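You operate a simulated robot arm through the tools that you are given. There is no shell and no other tool.

You run a simulated robot arm. Do the job below in one go: nothing can be reset, and whatever is moved stays where it is left.

Task
Strap the load with the black strap, pulled as the card says.
Fine: seal it once, then wind the feed knob back; the drive stays off. Where these are worked on the way, their far stop is far enough and under half their travel is too little: feed knob.

The check looks at the end state, three seconds after you hand in, the way a careful person would. Anything else that was tipped, shoved, dropped, spilled or broken makes it a failure. Lids that push on must go on centred and level and be pressed home; caps that screw on are set level and turned clockwise until they are tight.

Robot
A 6-joint arm with a two-finger gripper, fixed in place. Base frame: the origin is at the foot of the arm, x ahead of it, y to its left, z up; the work surface is at about z = 850. Readings come in mm, rad, newtons and seconds.
Its first joint turns from -2.897 to 2.897 rad. Payload 2.45 kg.
Tool frame: the origin (TCP) lies between the finger pads and is the grasp point; the fingertips stand 20 mm ahead of it; z points along the fingers, y is the line along which they close. The gripper opens to 140 mm. The gripper's body begins 168 mm behind the TCP.
Orientation is that of the tool frame in the base frame, as [roll, pitch, yaw] about the fixed x, y, z axes, in that order (R = Rz(yaw) Ry(pitch) Rx(roll)). With the fingers straight down and closing along the base's y, the tool's x points along the base's -x, its y along +y and its z along -z.

Tools
- The arm moves only by the tool drive_tool. Its argument "series" is text: rows parted by semicolons, each of 7 numbers parted by spaces: the shift along the base's x, y, z in mm, then the turn, a rotation vector about the base's x, y, z in rad, then the opening, from 0 (shut) to 1 (fully open). In form: x y z ax ay az jaw; .... A call has 1 to 20 rows; each row is the pose to reach, as a shift and turn from the pose commanded when the call began. A row lasts 0.2 s, in which the tool goes at most 50 mm and 0.15 rad; a call with a longer step from one row to the next is refused whole, and so is a gripper value outside its range. A pose out of reach is approached as far as the arm can. The call stops where the force on the tool passes 60 N (or 10 N more than at its start, if that is more) or the arm is blocked; 0.2 s more then pass. The fingers move at their own pace (about 45 mm/s each) and stop on an object; they squeeze with about 39 N. The grip force told is the motor's: it shows also when the fingers shut on nothing. Time passes only in rows, and 0.2 s behind the last, so rows that repeat a pose let the fingers close. The reply holds the time, the measured pose of the TCP, the force on the tool along the base axes, the opening and the grip force, in the units named above and with some noise, with the torque about the TCP (base axes, N m) and any sound that the robot's microphone picked up.
- Cameras (640 x 400 px; columns grow to the right, rows downward): "scene" is fixed at [46.2, -499.9, 1464.8]; the picture's right is [0.43, -0.90, 0.00], its down [-0.42, -0.20, -0.88] and it looks along [0.80, 0.38, -0.47] (base axes); focal length 308 px, centre (320, 200). "wrist" rides on the gripper at [78, 11, -209] in the tool frame; the picture's right is [-0.14, 0.99, 0.00], its down [-0.92, -0.13, -0.37] and it looks along [-0.36, -0.05, 0.93] (tool axes); focal length 280 px, centre (320, 200). There is no depth. A picture from a camera that has moved, and an enlarged one, comes with that camera's place and axes in the base frame and with its lens.
- capture(camera): a new picture of that camera. The clock stands still meanwhile.
- close_up(camera, box): a new picture of the part [left, top, right, bottom] of that camera's present view, enlarged. The clock stands still meanwhile.
- finish_job(): hands the job in; it is judged then, once.

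Nothing tells you positions but the pictures and the camera data. Unless the task says otherwise, let go and move clear before handing in.

The tools are called after "Emit:" by a JSON object that holds its "op" and its "data". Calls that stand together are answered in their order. drive_tool: Moves the arm, as the interface text tells. Its arguments: {"type":"object","properties":{"series":{"type":"string"}},"required":["series"]} The other tools are called the same way: capture (camera) takes a picture; close_up (camera, box) takes an enlarged picture of a part of a camera's view; finish_job () hands the job in.

At the start:

```text
time: 0.0
tool_pos: [691.0, 149.9, 1282.9]
tool_rot: [-3.141, 0.0, -3.141]
contact_force: [0.2, -0.2, 0.2]
moment: [0.01, 0.01, -0.02]
opening: 139.9
grasp_force: 0.0
```

scene: 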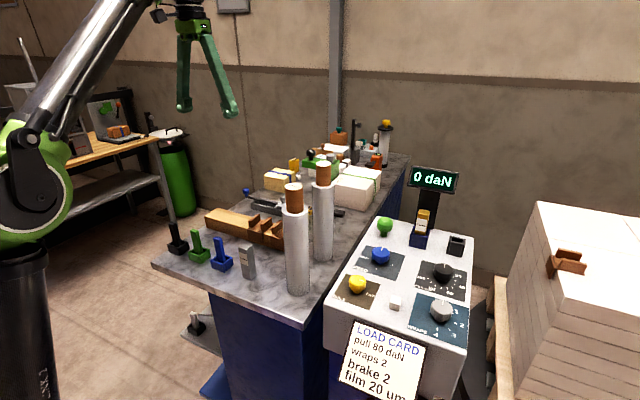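
wrist: 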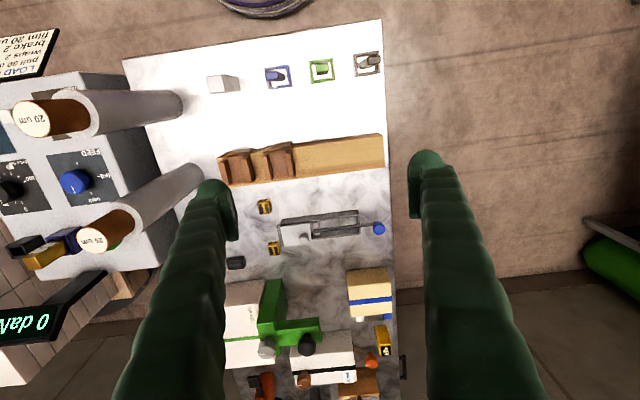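

I see a bench with film rolls, straps, tools, and a strapping console with a load card. I'll look closer at the card, the console and the bench items before moving.

Emit:
{"op": "close_up", "data": {"camera": "scene", "box": [320, 310, 440, 400]}}

Emit:
{"op": "close_up", "data": {"camera": "scene", "box": [320, 160, 490, 330]}}

Emit:
{"op": "close_up", "data": {"camera": "scene", "box": [150, 100, 420, 310]}}

Emit:
{"op": "close_up", "data": {"camera": "wrist", "box": [200, 30, 420, 250]}}

Emit:
{"op": "close_up", "data": {"camera": "wrist", "box": [0, 20, 220, 360]}}

Emit:
{"op": "close_up", "data": {"camera": "scene", "box": [480, 180, 640, 400]}}

```text
4.44 times, centred on (380, 355) of scene
camera zoom: at [46.2, -499.9, 1464.8], right [0.43, -0.9, 0.0], down [-0.42, -0.2, -0.88], along [0.8, 0.38, -0.47], focal length 1369 px, centre (53, -489)
```

zoom: 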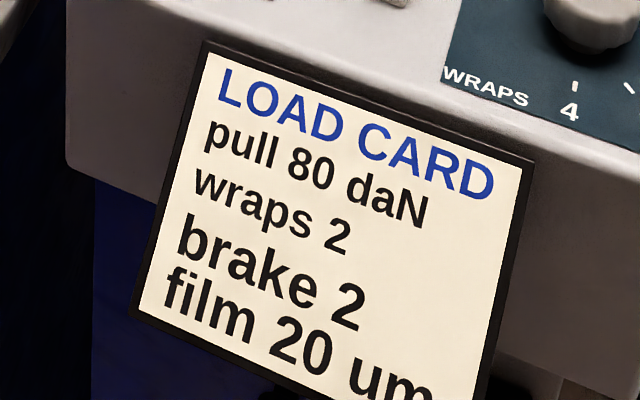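

```text
2.35 times, centred on (405, 245) of scene
camera zoom: at [46.2, -499.9, 1464.8], right [0.43, -0.9, 0.0], down [-0.42, -0.2, -0.88], along [0.8, 0.38, -0.47], focal length 725 px, centre (120, 94)
```

zoom: 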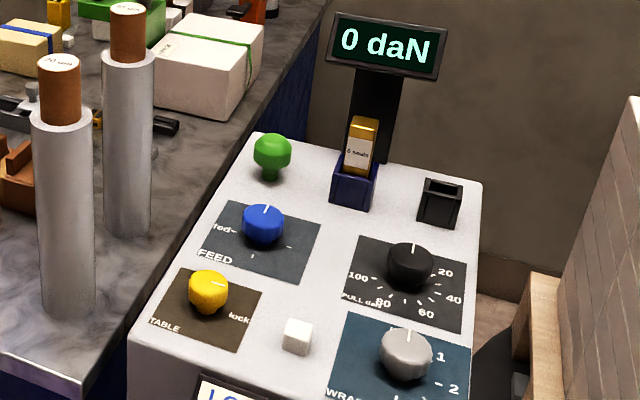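

```text
1.90 times, centred on (285, 205) of scene
camera zoom: at [46.2, -499.9, 1464.8], right [0.43, -0.9, 0.0], down [-0.42, -0.2, -0.88], along [0.8, 0.38, -0.47], focal length 587 px, centre (387, 190)
```

zoom: 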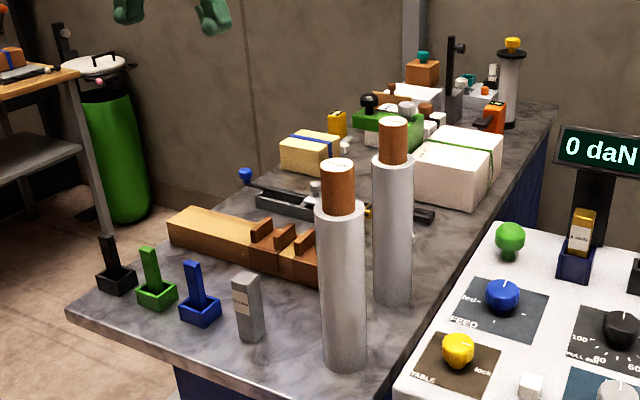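

```text
1.82 times, centred on (310, 140) of wrist
camera zoom: at [612.6, 161.7, 1493.3], right [0.14, 0.99, 0.0], down [0.92, -0.13, 0.37], along [0.36, -0.05, -0.93], focal length 510 px, centre (338, 309)
```

zoom: 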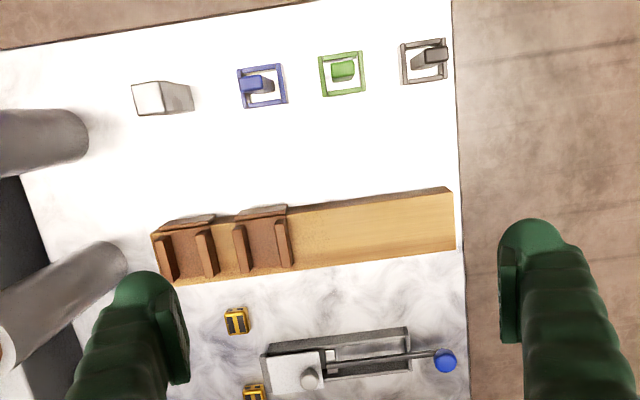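

```text
1.18 times, centred on (110, 190) of wrist
camera zoom: at [612.6, 161.7, 1493.3], right [0.14, 0.99, 0.0], down [0.92, -0.13, 0.37], along [0.36, -0.05, -0.93], focal length 330 px, centre (567, 212)
```

zoom: 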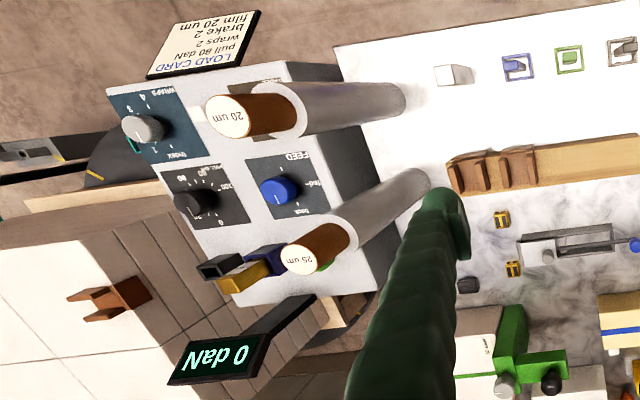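

```text
1.82 times, centred on (560, 290) of scene
camera zoom: at [46.2, -499.9, 1464.8], right [0.43, -0.9, 0.0], down [-0.42, -0.2, -0.88], along [0.8, 0.38, -0.47], focal length 560 px, centre (-116, 36)
```

zoom: 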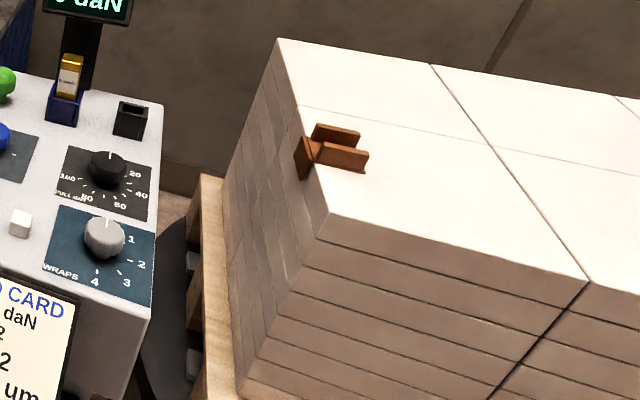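

The card says pull 80 daN. I need to read the console labels and the small bench items, so I'll zoom in on those first.

Emit:
{"op": "close_up", "data": {"camera": "scene", "box": [395, 195, 475, 250]}}

Emit:
{"op": "close_up", "data": {"camera": "scene", "box": [330, 235, 410, 320]}}

Emit:
{"op": "close_up", "data": {"camera": "scene", "box": [400, 250, 480, 340]}}

Emit:
{"op": "close_up", "data": {"camera": "scene", "box": [150, 215, 270, 290]}}

Emit:
{"op": "close_up", "data": {"camera": "scene", "box": [240, 110, 400, 220]}}

Emit:
{"op": "close_up", "data": {"camera": "scene", "box": [0, 60, 200, 220]}}

Emit:
{"op": "close_up", "data": {"camera": "wrist", "box": [220, 190, 420, 400]}}

```text
7.27 times, centred on (435, 222) of scene
camera zoom: at [46.2, -499.9, 1464.8], right [0.43, -0.9, 0.0], down [-0.42, -0.2, -0.88], along [0.8, 0.38, -0.47], focal length 2240 px, centre (-516, 36)
```

zoom: 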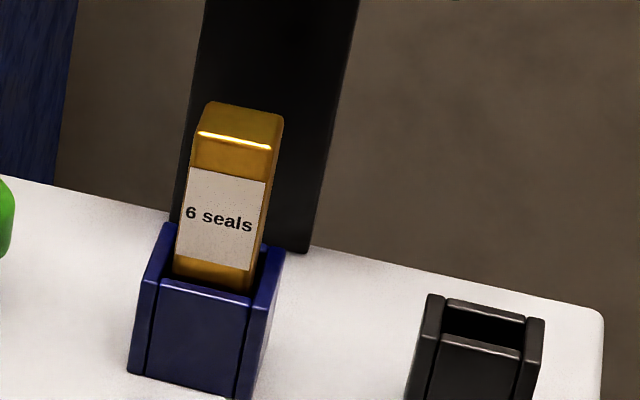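

```text
4.71 times, centred on (370, 278) of scene
camera zoom: at [46.2, -499.9, 1464.8], right [0.43, -0.9, 0.0], down [-0.42, -0.2, -0.88], along [0.8, 0.38, -0.47], focal length 1449 px, centre (85, -165)
```

zoom: 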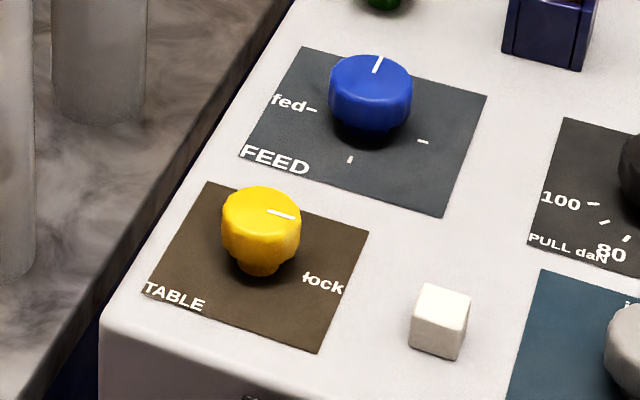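

```text
4.44 times, centred on (440, 295) of scene
camera zoom: at [46.2, -499.9, 1464.8], right [0.43, -0.9, 0.0], down [-0.42, -0.2, -0.88], along [0.8, 0.38, -0.47], focal length 1369 px, centre (-213, -222)
```

zoom: 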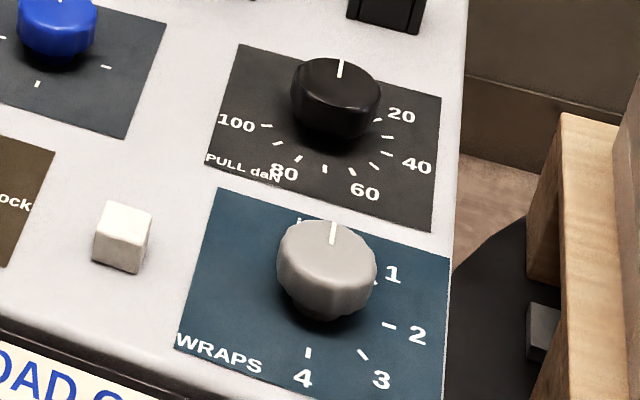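

```text
5.33 times, centred on (210, 252) of scene
camera zoom: at [46.2, -499.9, 1464.8], right [0.43, -0.9, 0.0], down [-0.42, -0.2, -0.88], along [0.8, 0.38, -0.47], focal length 1643 px, centre (907, -80)
```

zoom: 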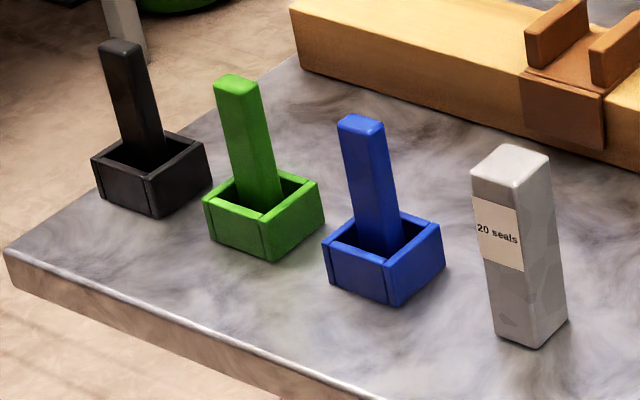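

```text
3.64 times, centred on (320, 165) of scene
camera zoom: at [46.2, -499.9, 1464.8], right [0.43, -0.9, 0.0], down [-0.42, -0.2, -0.88], along [0.8, 0.38, -0.47], focal length 1120 px, centre (320, 327)
```

zoom: 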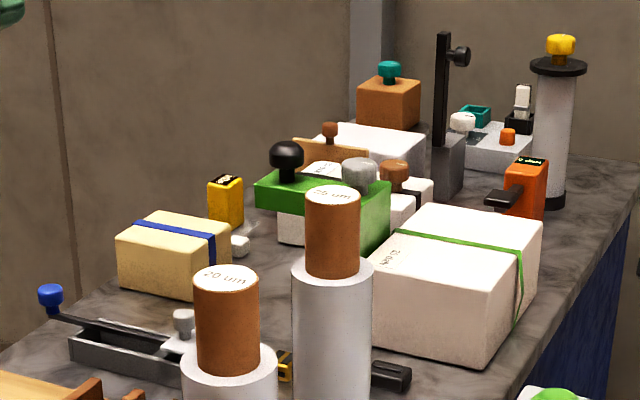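

```text
2.50 times, centred on (100, 140) of scene
camera zoom: at [46.2, -499.9, 1464.8], right [0.43, -0.9, 0.0], down [-0.42, -0.2, -0.88], along [0.8, 0.38, -0.47], focal length 770 px, centre (870, 350)
```

zoom: 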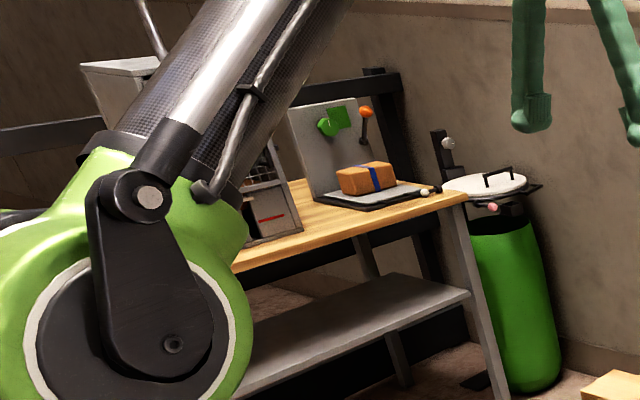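

```text
1.90 times, centred on (320, 295) of wrist
camera zoom: at [612.6, 161.7, 1493.3], right [0.14, 0.99, 0.0], down [0.92, -0.13, 0.37], along [0.36, -0.05, -0.93], focal length 534 px, centre (320, 19)
```

zoom: 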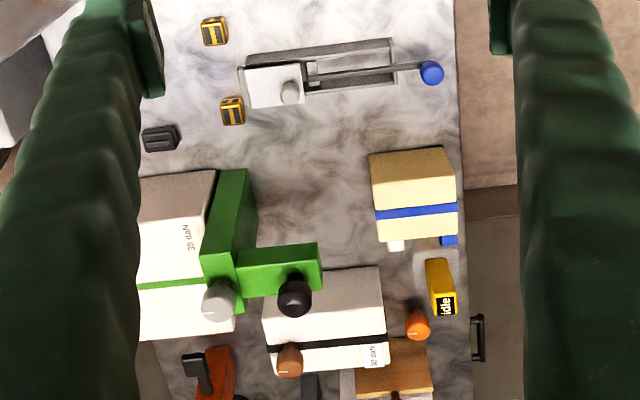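

The console has FEED, TABLE, PULL and WRAPS knobs, plus a seal magazine (6 seals) and an empty black slot; the black strap stick stands in its holder on the near bench corner. I'll carry the wrist camera over the console, above the film rolls (tops near z 1155), to read labels.

Emit:
{"op": "drive_tool", "data": {"series": "-8 -46 0 0 0 0 1; -16 -92 0 0 0 0 1; -24 -138 0 0 0 0 1; -32 -184 0 0 0 0 1; -40 -230 0 0 0 0 1; -48 -276 0 0 0 0 0.5; -56 -322 0 0 0 0 0.3; -64 -368 0 0 0 0 0.3; -72 -414 0 0 0 0 0.3; -80 -460 0 0 0 0 0.3; -88 -506 -10 0 0 0 0.3; -91 -550 -33 0 0 0 0.3; -91 -550 -33 0 0 0 0.3"}}

Emit:
{"op": "capture", "data": {"camera": "wrist"}}

Emit:
{"op": "capture", "data": {"camera": "scene"}}

```text
time: 2.8
tool_pos: [600.7, -400.0, 1251.4]
tool_rot: [3.141, 0.0, -3.14]
contact_force: [-0.2, -0.1, 0.4]
moment: [0.01, -0.02, 0.0]
opening: 42.1
grasp_force: 0.1
```

```text
taken
camera wrist: at [522.3, -389.2, 1460.2], right [0.14, 0.99, 0.0], down [0.92, -0.13, 0.37], along [0.36, -0.05, -0.93], focal length 280 px, centre (320, 200)
```

wrist: 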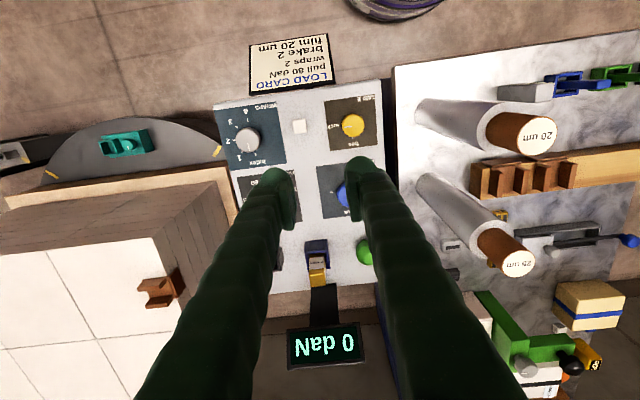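

```text
taken
```

scene: 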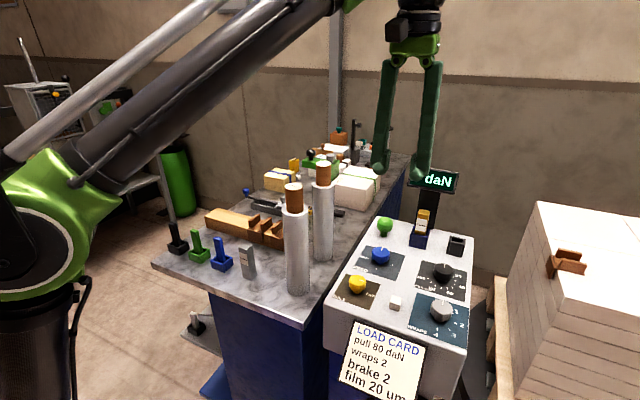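

The wrist view is over the console now, but the fingers hide part of it. I'll zoom into the visible parts for labels.

Emit:
{"op": "close_up", "data": {"camera": "wrist", "box": [210, 70, 400, 300]}}

Emit:
{"op": "close_up", "data": {"camera": "wrist", "box": [0, 90, 240, 250]}}

```text
1.74 times, centred on (305, 185) of wrist
camera zoom: at [522.3, -389.2, 1460.2], right [0.14, 0.99, 0.0], down [0.92, -0.13, 0.37], along [0.36, -0.05, -0.93], focal length 488 px, centre (346, 226)
```

zoom: 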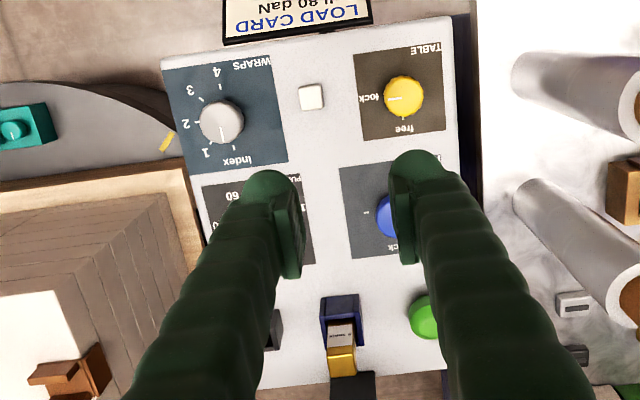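

```text
2.50 times, centred on (120, 170) of wrist
camera zoom: at [522.3, -389.2, 1460.2], right [0.14, 0.99, 0.0], down [0.92, -0.13, 0.37], along [0.36, -0.05, -0.93], focal length 701 px, centre (820, 275)
```

zoom: 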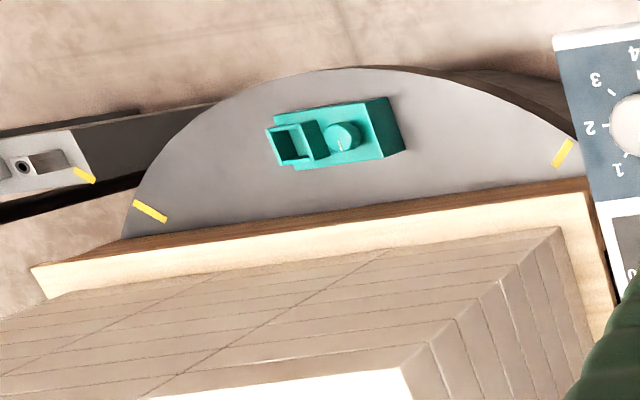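

TABLE is at "lock", WRAPS at "index", FEED's pointer seems to be at "back". I still can't tell the white cube button from the green mushroom, so I'll back up a bit with the fingers open to see the whole console, then look at the bench items.

Emit:
{"op": "drive_tool", "data": {"series": "0 0 20 0 0 0 1; 0 30 30 0 0 0 1; 0 60 30 0 0 0 1; 0 60 30 0 0 0 1; 0 60 30 0 0 0 1; 0 60 30 0 0 0 1"}}

Emit:
{"op": "close_up", "data": {"camera": "wrist", "box": [150, 60, 350, 320]}}

Emit:
{"op": "capture", "data": {"camera": "wrist"}}

```text
time: 4.2
tool_pos: [600.8, -341.5, 1280.1]
tool_rot: [3.14, 0.002, -3.141]
contact_force: [-0.1, 0.3, 0.1]
moment: [0.0, 0.0, -0.02]
opening: 139.8
grasp_force: 0.0
```

```text
1.54 times, centred on (250, 190) of wrist
camera zoom: at [522.3, -329.2, 1490.3], right [0.14, 0.99, 0.0], down [0.92, -0.13, 0.37], along [0.37, -0.05, -0.93], focal length 431 px, centre (428, 215)
```

zoom: 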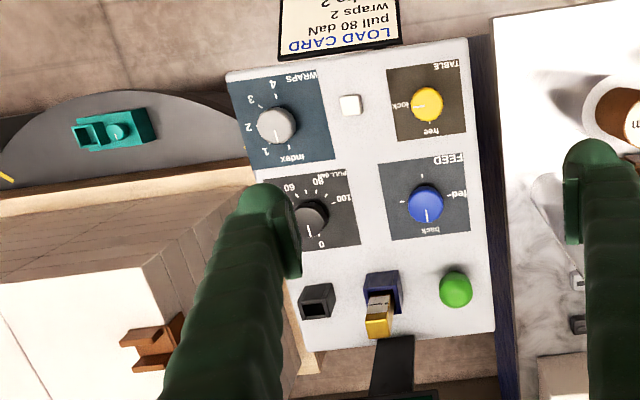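

```text
taken
camera wrist: at [522.3, -329.2, 1490.3], right [0.14, 0.99, 0.0], down [0.92, -0.13, 0.37], along [0.37, -0.05, -0.93], focal length 280 px, centre (320, 200)
```

wrist: 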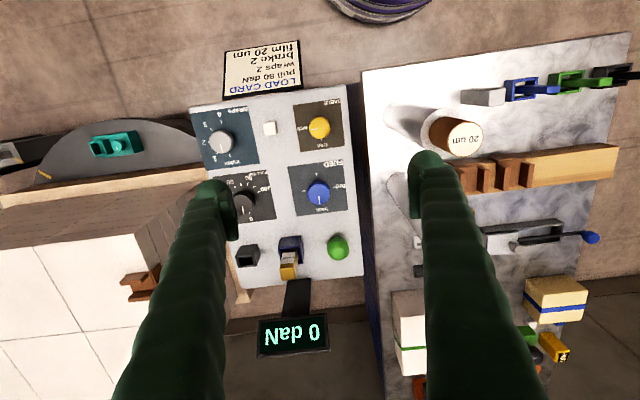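

FEED is at "back", "fed" is about 270° clockwise of it; the rear rows (strap slot, seal magazine, green plunger, FEED, PULL) are for strapping, and the white cube sits with the wrap controls. Now I'll look at the strap sticks near the bench's front left corner.

Emit:
{"op": "drive_tool", "data": {"series": "-11 45 0 0 0 0 1; -22 90 0 0 0 0 1; -33 135 0 0 0 0 1; -44 180 0 0 0 0 1; -55 225 0 0 0 0 1; -66 270 0 0 0 0 1; -77 315 0 0 0 0 1; -88 360 0 0 0 0 1; -99 405 0 0 0 0 1; -110 450 0 0 0 0 1; -120 495 0 0 0 0 1; -125 540 0 0 0 0 1; -125 580 -20 0 0 0 1; -125 580 -60 0 0 0 1; -125 580 -100 0 0 0 1; -125 580 -100 0 0 0 1"}}

Emit:
{"op": "capture", "data": {"camera": "wrist"}}

Emit:
{"op": "capture", "data": {"camera": "scene"}}

```text
time: 7.6
tool_pos: [475.4, 239.8, 1179.6]
tool_rot: [-3.14, 0.001, 3.141]
contact_force: [-0.1, -0.1, 0.8]
moment: [0.02, 0.01, -0.02]
opening: 139.8
grasp_force: 0.0
```

```text
taken
camera wrist: at [397.1, 251.6, 1389.8], right [0.14, 0.99, 0.0], down [0.92, -0.13, 0.37], along [0.37, -0.05, -0.93], focal length 280 px, centre (320, 200)
```

wrist: 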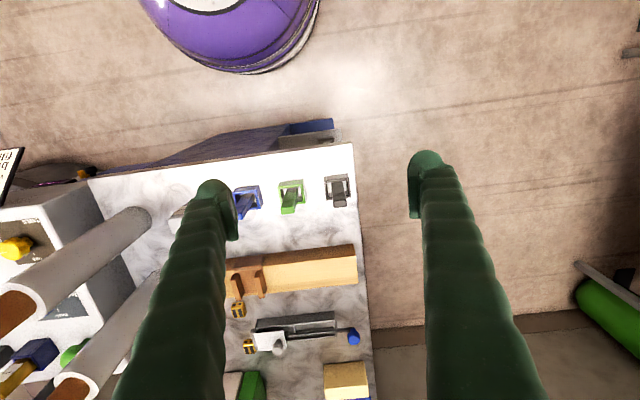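

```text
taken
```

scene: 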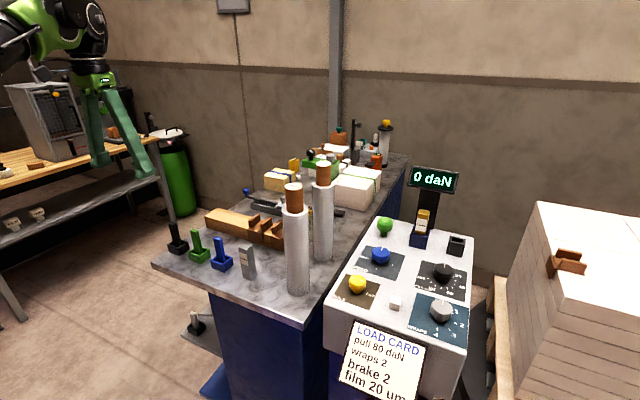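

Emit:
{"op": "close_up", "data": {"camera": "wrist", "box": [225, 150, 385, 250]}}

Emit:
{"op": "close_up", "data": {"camera": "scene", "box": [150, 210, 230, 270]}}

```text
4.00 times, centred on (305, 200) of wrist
camera zoom: at [397.1, 251.6, 1389.8], right [0.14, 0.99, 0.0], down [0.92, -0.13, 0.37], along [0.37, -0.05, -0.93], focal length 1122 px, centre (380, 200)
```

zoom: 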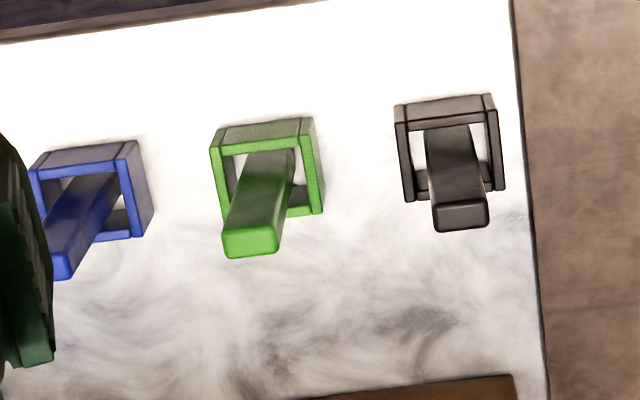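

```text
6.67 times, centred on (190, 240) of scene
camera zoom: at [46.2, -499.9, 1464.8], right [0.43, -0.9, 0.0], down [-0.42, -0.2, -0.88], along [0.8, 0.38, -0.47], focal length 2053 px, centre (1187, -67)
```

zoom: 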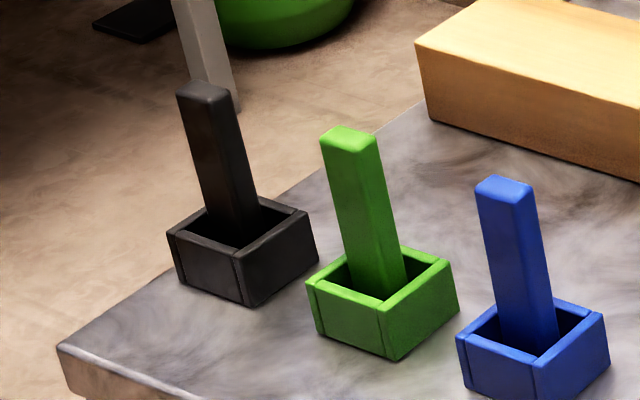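

The black stick's top triangulates to about (580, 260, 951), roughly 22 × 12 mm in section, standing in its own holder with rim near z 875. I'll move above it with the jaw part open and check alignment.

Emit:
{"op": "drive_tool", "data": {"series": "35 7 0 0 0 0 0.5; 70 14 0 0 0 0 0.4; 105 20 0 0 0 0 0.4; 105 20 -45 0 0 0 0.4; 105 20 -90 0 0 0 0.4; 105 20 -135 0 0 0 0.4; 105 20 -180 0 0 0 0.4; 105 20 -195 0 0 0 0.4; 105 20 -195 0 0 0 0.4"}}

Emit:
{"op": "capture", "data": {"camera": "wrist"}}

Emit:
{"op": "close_up", "data": {"camera": "scene", "box": [120, 160, 260, 280]}}

```text
time: 9.6
tool_pos: [578.4, 259.0, 985.0]
tool_rot: [3.141, 0.0, 3.142]
contact_force: [0.1, 0.0, -0.8]
moment: [0.02, -0.03, -0.02]
opening: 56.1
grasp_force: 0.0
```

```text
taken
camera wrist: at [500.8, 271.5, 1195.2], right [0.14, 0.99, 0.0], down [0.92, -0.13, 0.37], along [0.37, -0.05, -0.93], focal length 280 px, centre (320, 200)
```

wrist: 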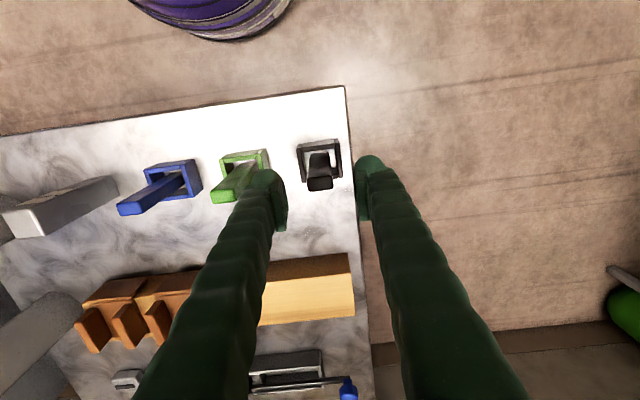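

```text
3.33 times, centred on (190, 220) of scene
camera zoom: at [46.2, -499.9, 1464.8], right [0.43, -0.9, 0.0], down [-0.42, -0.2, -0.88], along [0.8, 0.38, -0.47], focal length 1027 px, centre (753, 133)
```

zoom: 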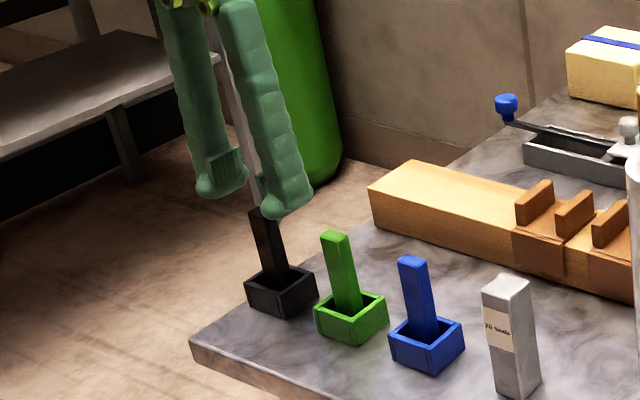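

Fingers straddle the black stick well, centred to within a millimetre. I'll go down to about z 930 and close.

Emit:
{"op": "drive_tool", "data": {"series": "1 0.5 -30 0 0 0 0.4; 1 0.5 -55 0 0 0 0.4; 1 0.5 -55 0 0 0 0.3; 1 0.5 -55 0 0 0 0.2; 1 0.5 -55 0 0 0 0.1; 1 0.5 -55 0 0 0 0.05; 1 0.5 -55 0 0 0 0.05; 1 0.5 -55 0 0 0 0.05"}}

Emit:
{"op": "close_up", "data": {"camera": "scene", "box": [120, 180, 260, 280]}}

Emit:
{"op": "capture", "data": {"camera": "wrist"}}

```text
time: 11.4
tool_pos: [580.3, 260.9, 930.1]
tool_rot: [-3.141, -0.001, 3.141]
contact_force: [0.1, 0.0, -0.2]
moment: [0.0, 0.03, 0.06]
opening: 22.5
grasp_force: 38.8
```

```text
4.00 times, centred on (190, 230) of scene
camera zoom: at [46.2, -499.9, 1464.8], right [0.43, -0.9, 0.0], down [-0.42, -0.2, -0.88], along [0.8, 0.38, -0.47], focal length 1232 px, centre (840, 80)
```

zoom: 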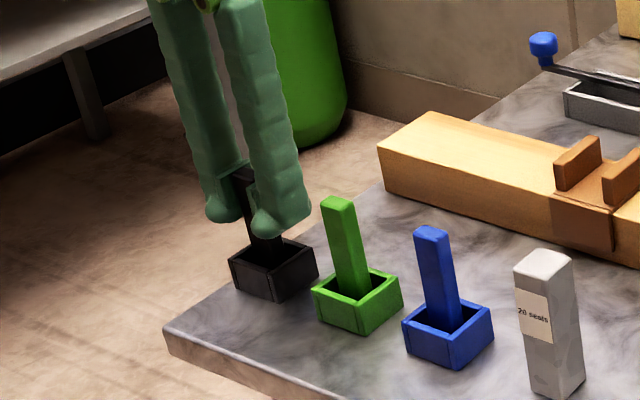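

```text
taken
camera wrist: at [502.4, 272.1, 1140.2], right [0.14, 0.99, 0.0], down [0.92, -0.13, 0.37], along [0.37, -0.05, -0.93], focal length 280 px, centre (320, 200)
```

wrist: 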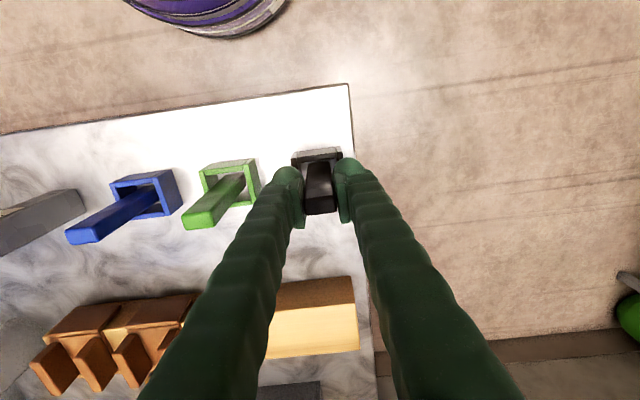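

Gripped at 22.5 mm. Now a straight lift to see that the stick comes free of its holder.

Emit:
{"op": "drive_tool", "data": {"series": "0 0 15 0 0 0 0.05; 0 0 40 0 0 0 0.05; 0 0 70 0 0 0 0.05; 0 0 100 0 0 0 0.05; 0 0 100 0 0 0 0.05"}}

Emit:
{"op": "close_up", "data": {"camera": "scene", "box": [110, 120, 260, 280]}}

Emit:
{"op": "close_up", "data": {"camera": "wrist", "box": [260, 120, 380, 230]}}

```text
time: 12.6
tool_pos: [580.2, 261.7, 1029.7]
tool_rot: [3.141, 0.0, -3.142]
contact_force: [-0.2, 0.1, -1.2]
moment: [0.0, -0.01, -0.01]
opening: 22.5
grasp_force: 38.8
```

```text
2.50 times, centred on (185, 200) of scene
camera zoom: at [46.2, -499.9, 1464.8], right [0.43, -0.9, 0.0], down [-0.42, -0.2, -0.88], along [0.8, 0.38, -0.47], focal length 770 px, centre (658, 200)
```

zoom: 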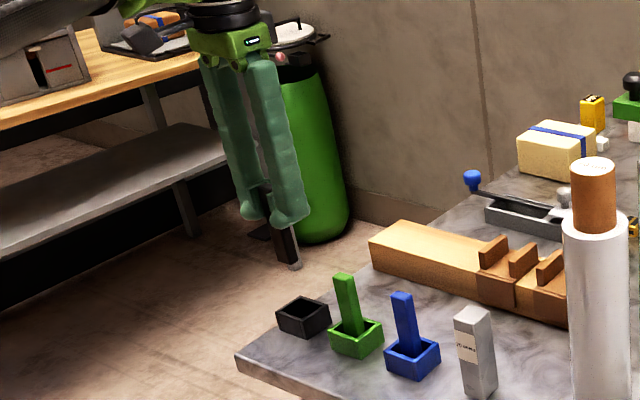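

```text
3.64 times, centred on (320, 175) of wrist
camera zoom: at [502.1, 272.5, 1239.9], right [0.14, 0.99, 0.0], down [0.92, -0.13, 0.37], along [0.37, -0.05, -0.93], focal length 1020 px, centre (320, 291)
```

zoom: 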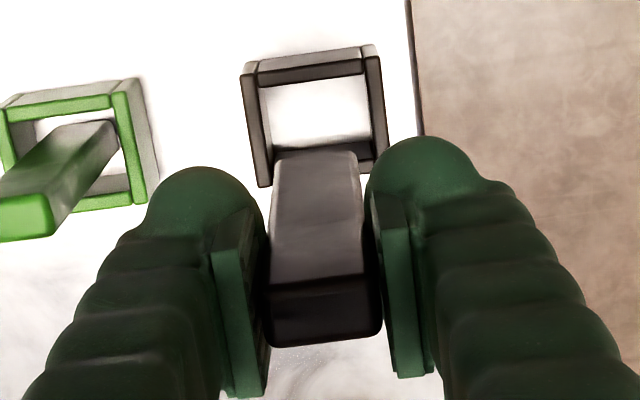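

The stick is free and its holder stayed put. I'll lift it above the film rolls and carry it over to view the console slot.

Emit:
{"op": "drive_tool", "data": {"series": "0 0 45 0 0 0 0.05; 0 0 90 0 0 0 0.05; 0 0 135 0 0 0 0.05; 0 0 180 0 0 0 0.05; 0 0 225 0 0 0 0.05; 0 0 265 0 0 0 0.05; 7 -43 265 0 0 0 0.05; 14 -86 265 0 0 0 0.05; 21 -129 265 0 0 0 0.05; 28 -172 265 0 0 0 0.05; 35 -215 265 0 0 0 0.05; 42 -258 265 0 0 0 0.05; 49 -301 265 0 0 0 0.05; 56 -344 265 0 0 0 0.05; 63 -387 265 0 0 0 0.05; 70 -430 265 0 0 0 0.05; 70 -430 265 0 0 0 0.05"}}

Emit:
{"op": "drive_tool", "data": {"series": "6 -43 0 0 0 0 0.05; 12 -86 0 0 0 0 0.05; 18 -129 0 0 0 0 0.05; 24 -172 0 0 0 0 0.05; 30 -215 0 0 0 0 0.05; 36 -258 0 0 0 0 0.05; 43 -300 0 0 0 0 0.05; 43 -300 0 0 0 0 0.05"}}

Emit:
{"op": "capture", "data": {"camera": "wrist"}}

Emit:
{"op": "capture", "data": {"camera": "scene"}}

```text
time: 16.2
tool_pos: [650.8, -170.4, 1296.3]
tool_rot: [3.141, 0.0, -3.139]
contact_force: [0.6, -0.1, -1.1]
moment: [0.0, -0.01, 0.01]
opening: 22.2
grasp_force: 39.2
```

```text
time: 18.0
tool_pos: [676.0, -445.5, 1270.1]
tool_rot: [-3.141, -0.001, 3.141]
contact_force: [-0.4, -0.2, -0.7]
moment: [0.0, 0.04, 0.02]
opening: 22.4
grasp_force: 39.1
out of reach, approached as far as the arm can: row 5, 6, 7, 8
```

```text
taken
camera wrist: at [597.8, -434.6, 1480.4], right [0.14, 0.99, 0.0], down [0.92, -0.13, 0.37], along [0.36, -0.05, -0.93], focal length 280 px, centre (320, 200)
```

wrist: 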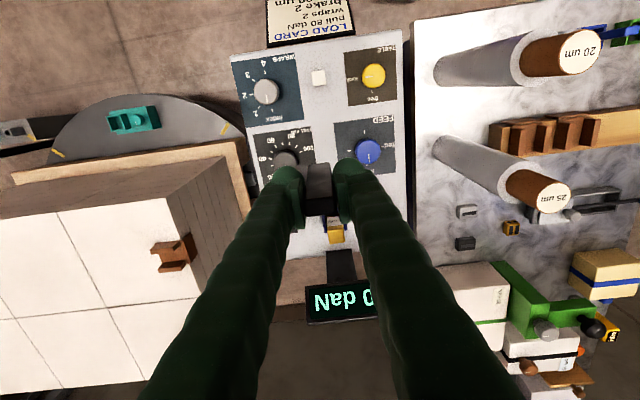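

```text
taken
```

scene: 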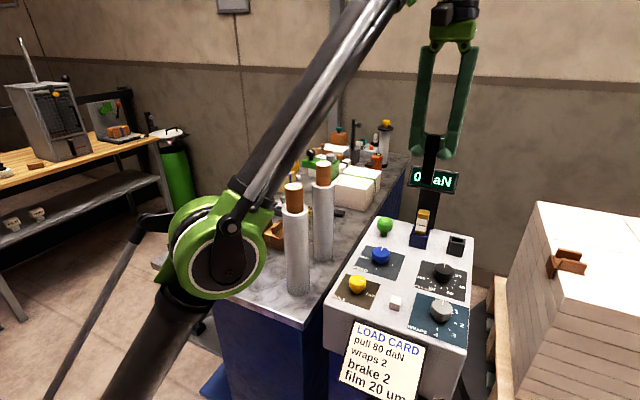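

The arm reached its limit at this height; the slot is hidden behind a finger here. I'll zoom the fixed camera on the slot and reposition lower for a wrist view.

Emit:
{"op": "close_up", "data": {"camera": "scene", "box": [436, 225, 476, 265]}}

Emit:
{"op": "drive_tool", "data": {"series": "-40 30 -20 0 0 0 0.05; -80 60 -40 0 0 0 0.05; -80 60 -40 0 0 0 0.05"}}

Emit:
{"op": "capture", "data": {"camera": "wrist"}}

```text
10.00 times, centred on (456, 245) of scene
camera zoom: at [46.2, -499.9, 1464.8], right [0.43, -0.9, 0.0], down [-0.42, -0.2, -0.88], along [0.8, 0.38, -0.47], focal length 3080 px, centre (-1040, -250)
```

zoom: 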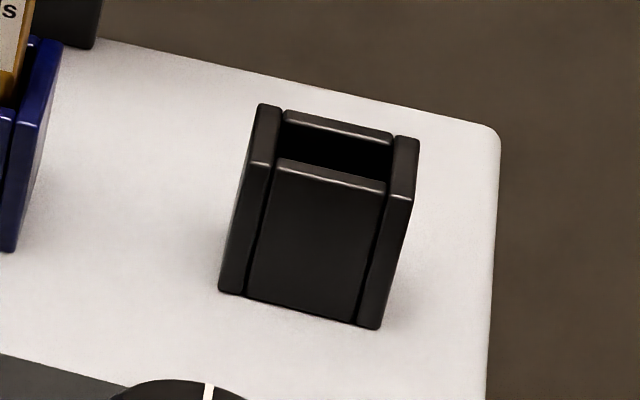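

```text
refused: row 1 steps farther than a row can; nothing moved
```

```text
taken
camera wrist: at [597.8, -434.6, 1480.4], right [0.14, 0.99, 0.0], down [0.92, -0.13, 0.37], along [0.36, -0.05, -0.93], focal length 280 px, centre (320, 200)
```

wrist: 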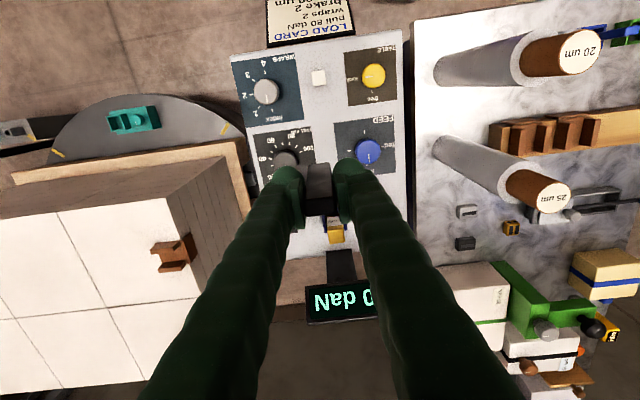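

The slot sits near (852, −543, rim ~960), about 1010 mm from the base axis, so it's too far for a straight-down tool. I'll put the stick back in its holder and regrip it with the tool tilted outward about the y axis so it can reach while the stick stays vertical.

Emit:
{"op": "drive_tool", "data": {"series": "-30 30 0 0 0 0 0.05; -60 60 0 0 0 0 0.05; -60 60 0 0 0 0 0.05"}}

Emit:
{"op": "capture", "data": {"camera": "wrist"}}

```text
time: 18.8
tool_pos: [616.4, -384.7, 1269.3]
tool_rot: [3.141, 0.0, -3.139]
contact_force: [0.7, 0.0, -1.3]
moment: [0.0, 0.02, -0.01]
opening: 22.5
grasp_force: 39.3
```

```text
taken
camera wrist: at [537.2, -373.6, 1480.0], right [0.14, 0.99, 0.0], down [0.92, -0.13, 0.37], along [0.36, -0.05, -0.93], focal length 280 px, centre (320, 200)
```

wrist: 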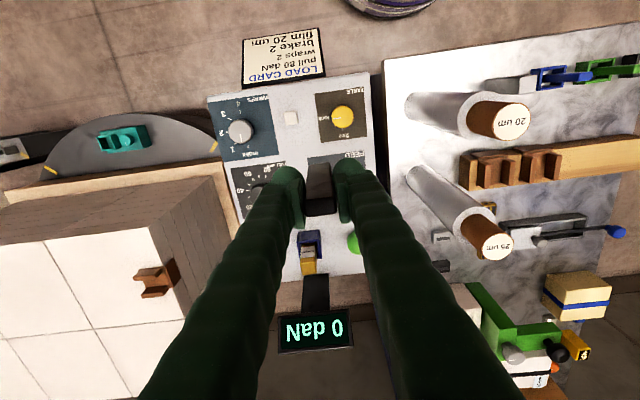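

The commanded pose was clamped to where the arm stopped. On the way back I'll take one view from further left so the slot clears the fingers.

Emit:
{"op": "drive_tool", "data": {"series": "0 40 15 0 0 0 0.05; 0 85 20 0 0 0 0.05; 0 130 20 0 0 0 0.05; 0 130 20 0 0 0 0.05"}}

Emit:
{"op": "capture", "data": {"camera": "wrist"}}

Emit:
{"op": "close_up", "data": {"camera": "wrist", "box": [130, 160, 290, 290]}}

```text
time: 19.8
tool_pos: [615.5, -253.4, 1288.8]
tool_rot: [-3.14, 0.001, -3.141]
contact_force: [-0.1, -0.2, -1.7]
moment: [0.01, -0.03, 0.0]
opening: 22.5
grasp_force: 38.6
```

```text
taken
camera wrist: at [537.5, -242.5, 1499.5], right [0.14, 0.99, 0.0], down [0.92, -0.13, 0.37], along [0.36, -0.05, -0.93], focal length 280 px, centre (320, 200)
```

wrist: 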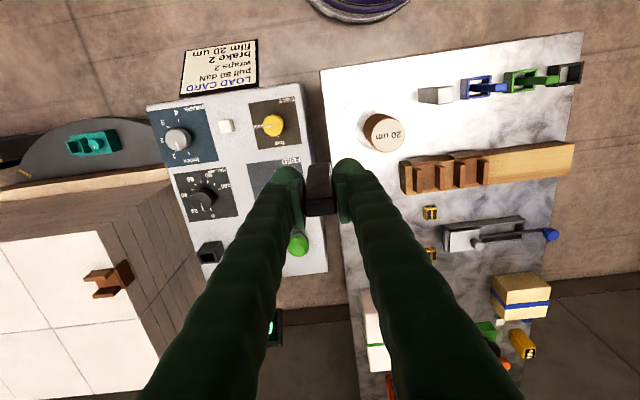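

```text
3.08 times, centred on (210, 225) of wrist
camera zoom: at [537.5, -242.5, 1499.5], right [0.14, 0.99, 0.0], down [0.92, -0.13, 0.37], along [0.36, -0.05, -0.93], focal length 863 px, centre (658, 123)
```

zoom: 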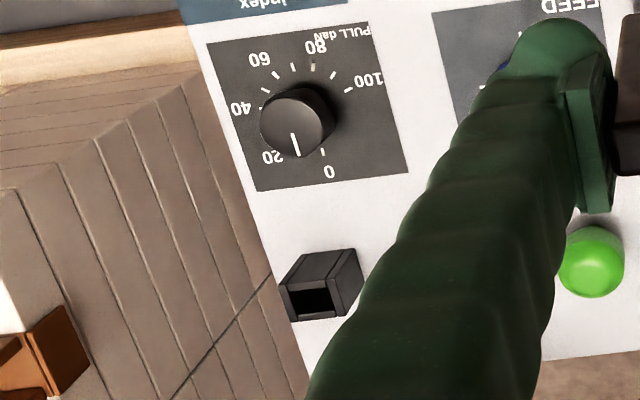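

Slot rim centre now triangulates cleanly to (850, −543.5, 962); PULL knob top (718, −522, 951), FEED knob (712, −365, 946), green plunger (854, −336, ~951). Now I'm taking the stick back to its holder for the tilted regrip.

Emit:
{"op": "drive_tool", "data": {"series": "-3.2 46.8 0 0 0 0 0.05; -6.4 93.5 0 0 0 0 0.05; -9.6 140.3 0 0 0 0 0.05; -12.8 187 0 0 0 0 0.05; -16 233.8 0 0 0 0 0.05; -19.2 280.5 0 0 0 0 0.05; -22.4 327.3 0 0 0 0 0.05; -25.6 374 0 0 0 0 0.05; -28.8 420.8 0 0 0 0 0.05; -32 467.5 0 0 0 0 0.05; -35.2 514.3 0 0 0 0 0.05; -35.2 514.3 -43 0 0 0 0.05; -35.2 514.3 -86 0 0 0 0.05; -35.2 514.3 -129 0 0 0 0.05; -35.2 514.3 -172 0 0 0 0.05; -35.2 514.3 -215 0 0 0 0.05; -35.2 514.3 -250 0 0 0 0.05; -35.2 514.3 -250 0 0 0 0.05"}}

Emit:
{"op": "capture", "data": {"camera": "wrist"}}

```text
time: 23.6
tool_pos: [581.9, 260.0, 1038.9]
tool_rot: [3.141, 0.0, -3.141]
contact_force: [-0.4, 0.0, -0.4]
moment: [-0.01, 0.0, 0.02]
opening: 22.1
grasp_force: 39.6
```

```text
taken
camera wrist: at [503.0, 270.9, 1248.6], right [0.14, 0.99, 0.0], down [0.92, -0.13, 0.37], along [0.37, -0.05, -0.93], focal length 280 px, centre (320, 200)
```

wrist: 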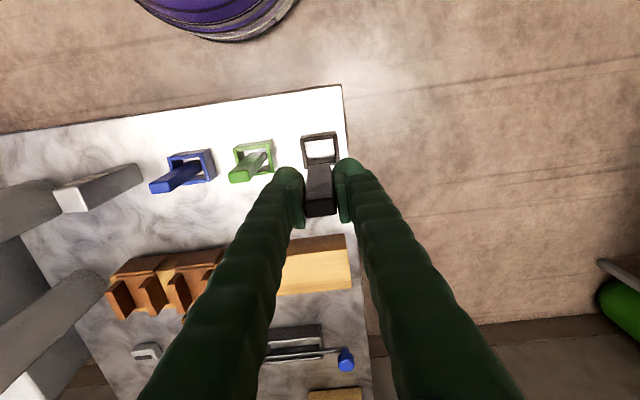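

I'm above the holder. Lowering the stick back into it gently.

Emit:
{"op": "drive_tool", "data": {"series": "-0.5 0.5 -35 0 0 0 0.05; -0.5 0.5 -70 0 0 0 0.05; -0.5 0.5 -95 0 0 0 0.05; -0.5 0.5 -104 0 0 0 0.05; -0.5 0.5 -107.5 0 0 0 0.05; -0.5 0.5 -107.5 0 0 0 0.05"}}

Emit:
{"op": "close_up", "data": {"camera": "scene", "box": [120, 180, 260, 280]}}

```text
time: 25.0
tool_pos: [580.3, 259.8, 930.6]
tool_rot: [3.141, 0.002, -3.141]
contact_force: [-1.1, 0.4, -0.7]
moment: [0.03, -0.02, 0.01]
opening: 22.5
grasp_force: 39.1
```

```text
4.00 times, centred on (190, 230) of scene
camera zoom: at [46.2, -499.9, 1464.8], right [0.43, -0.9, 0.0], down [-0.42, -0.2, -0.88], along [0.8, 0.38, -0.47], focal length 1232 px, centre (840, 80)
```

zoom: 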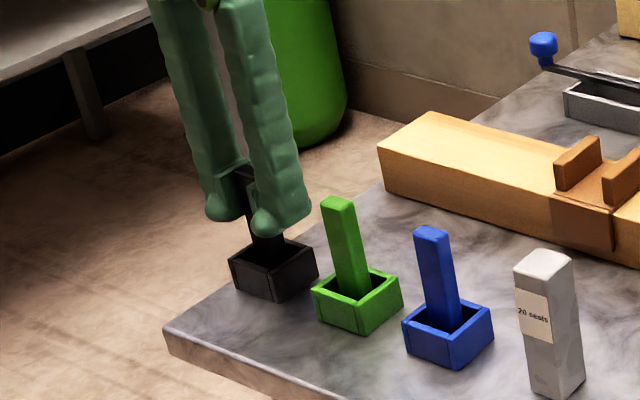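

The stick is back inside its holder and almost touching. I'll ease down a last millimetre and open.

Emit:
{"op": "drive_tool", "data": {"series": "0 0 -0.7 0 0 0 0.05; 0 0 -0.7 0 0 0 0.05; 0 0 -0.7 0 0 0 0.2; 0 0 -0.7 0 0 0 0.3; 0 0 -0.7 0 0 0 0.35; 0 0 -0.7 0 0 0 0.35; 0 0 -0.7 0 0 0 0.35"}}

Emit:
{"op": "capture", "data": {"camera": "wrist"}}

Emit:
{"op": "close_up", "data": {"camera": "scene", "box": [120, 180, 260, 280]}}

```text
time: 26.6
tool_pos: [579.2, 260.3, 931.6]
tool_rot: [3.141, -0.001, -3.141]
contact_force: [0.0, 0.9, 0.6]
moment: [0.01, 0.0, 0.0]
opening: 49.1
grasp_force: 0.0
```

```text
taken
camera wrist: at [501.7, 270.9, 1141.5], right [0.14, 0.99, 0.0], down [0.92, -0.13, 0.37], along [0.37, -0.05, -0.93], focal length 280 px, centre (320, 200)
```

wrist: 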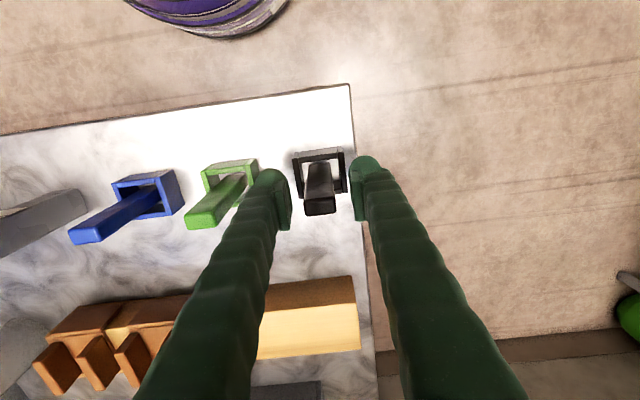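

```text
4.00 times, centred on (190, 230) of scene
camera zoom: at [46.2, -499.9, 1464.8], right [0.43, -0.9, 0.0], down [-0.42, -0.2, -0.88], along [0.8, 0.38, -0.47], focal length 1232 px, centre (840, 80)
```

zoom: 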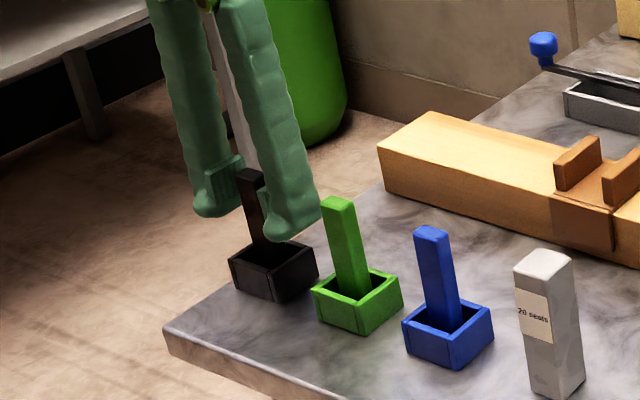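

The stick stands upright in the holder. I'll now pitch the tool 0.5 rad about the y axis around the grasp point, slightly higher, and regrip.

Emit:
{"op": "drive_tool", "data": {"series": "0.5 -0.5 3 0 -0.125 0 0.35; 0.5 -0.5 5 0 -0.25 0 0.35; 0.5 -0.5 6 0 -0.375 0 0.35; 0.5 -0.5 6 0 -0.5 0 0.35; 0.5 -0.5 6 0 -0.5 0 0.35"}}

Emit:
{"op": "capture", "data": {"camera": "wrist"}}

Emit:
{"op": "close_up", "data": {"camera": "scene", "box": [120, 180, 260, 280]}}

```text
time: 27.8
tool_pos: [580.8, 259.8, 936.5]
tool_rot: [3.141, 0.5, 3.14]
contact_force: [-0.8, 0.3, -0.2]
moment: [0.01, 0.01, 0.01]
opening: 48.8
grasp_force: 0.1
```

```text
taken
camera wrist: at [410.8, 270.5, 1084.0], right [0.12, 0.99, 0.07], down [0.63, -0.13, 0.77], along [0.77, -0.05, -0.64], focal length 280 px, centre (320, 200)
```

wrist: 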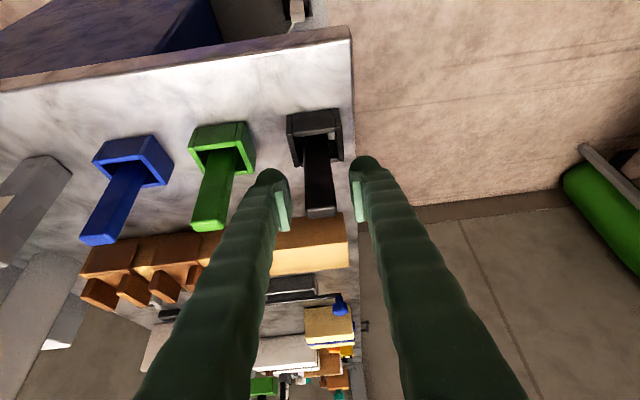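

```text
4.00 times, centred on (190, 230) of scene
camera zoom: at [46.2, -499.9, 1464.8], right [0.43, -0.9, 0.0], down [-0.42, -0.2, -0.88], along [0.8, 0.38, -0.47], focal length 1232 px, centre (840, 80)
```

zoom: 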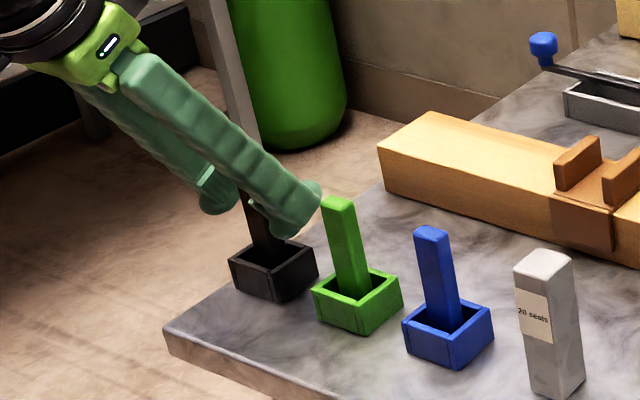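

The tool is tilted correctly around the stick. Closing to grip.

Emit:
{"op": "drive_tool", "data": {"series": "0 0 0 0 0 0 0.25; 0 0 0 0 0 0 0.15; 0 0 0 0 0 0 0.05; 0 0 0 0 0 0 0.05; 0 0 0 0 0 0 0.05; 0 0 0 0 0 0 0.05"}}

Emit:
{"op": "drive_tool", "data": {"series": "0 0 15 0 0 0 0.05; 0 0 40 0 0 0 0.05; 0 0 80 0 0 0 0.05; 0 0 100 0 0 0 0.05; 0 0 100 0 0 0 0.05"}}

Emit:
{"op": "close_up", "data": {"camera": "scene", "box": [110, 120, 260, 280]}}

Emit:
{"op": "capture", "data": {"camera": "wrist"}}

```text
time: 29.2
tool_pos: [579.2, 258.6, 936.6]
tool_rot: [-3.141, 0.502, -3.14]
contact_force: [0.8, 0.0, 0.2]
moment: [-0.01, 0.01, 0.01]
opening: 22.1
grasp_force: 38.7
```

```text
time: 30.4
tool_pos: [580.3, 259.0, 1038.5]
tool_rot: [3.141, 0.501, -3.141]
contact_force: [0.5, 0.6, -0.6]
moment: [0.0, -0.01, 0.01]
opening: 22.3
grasp_force: 38.8
```

```text
2.50 times, centred on (185, 200) of scene
camera zoom: at [46.2, -499.9, 1464.8], right [0.43, -0.9, 0.0], down [-0.42, -0.2, -0.88], along [0.8, 0.38, -0.47], focal length 770 px, centre (658, 200)
```

zoom: 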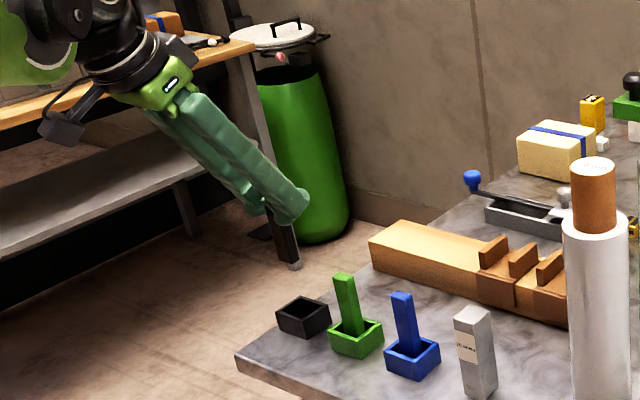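

```text
taken
camera wrist: at [411.0, 270.6, 1185.0], right [0.12, 0.99, 0.07], down [0.63, -0.13, 0.77], along [0.77, -0.05, -0.64], focal length 280 px, centre (320, 200)
```

wrist: 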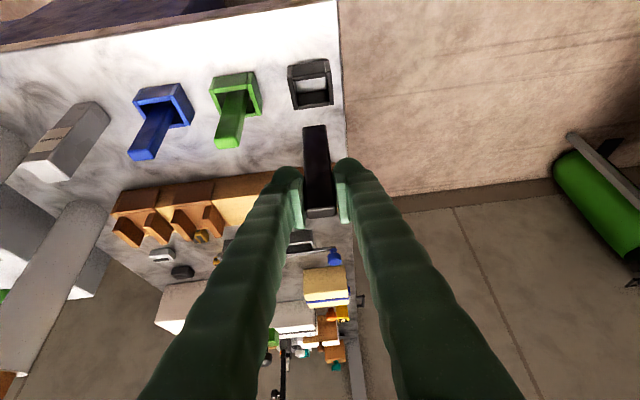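

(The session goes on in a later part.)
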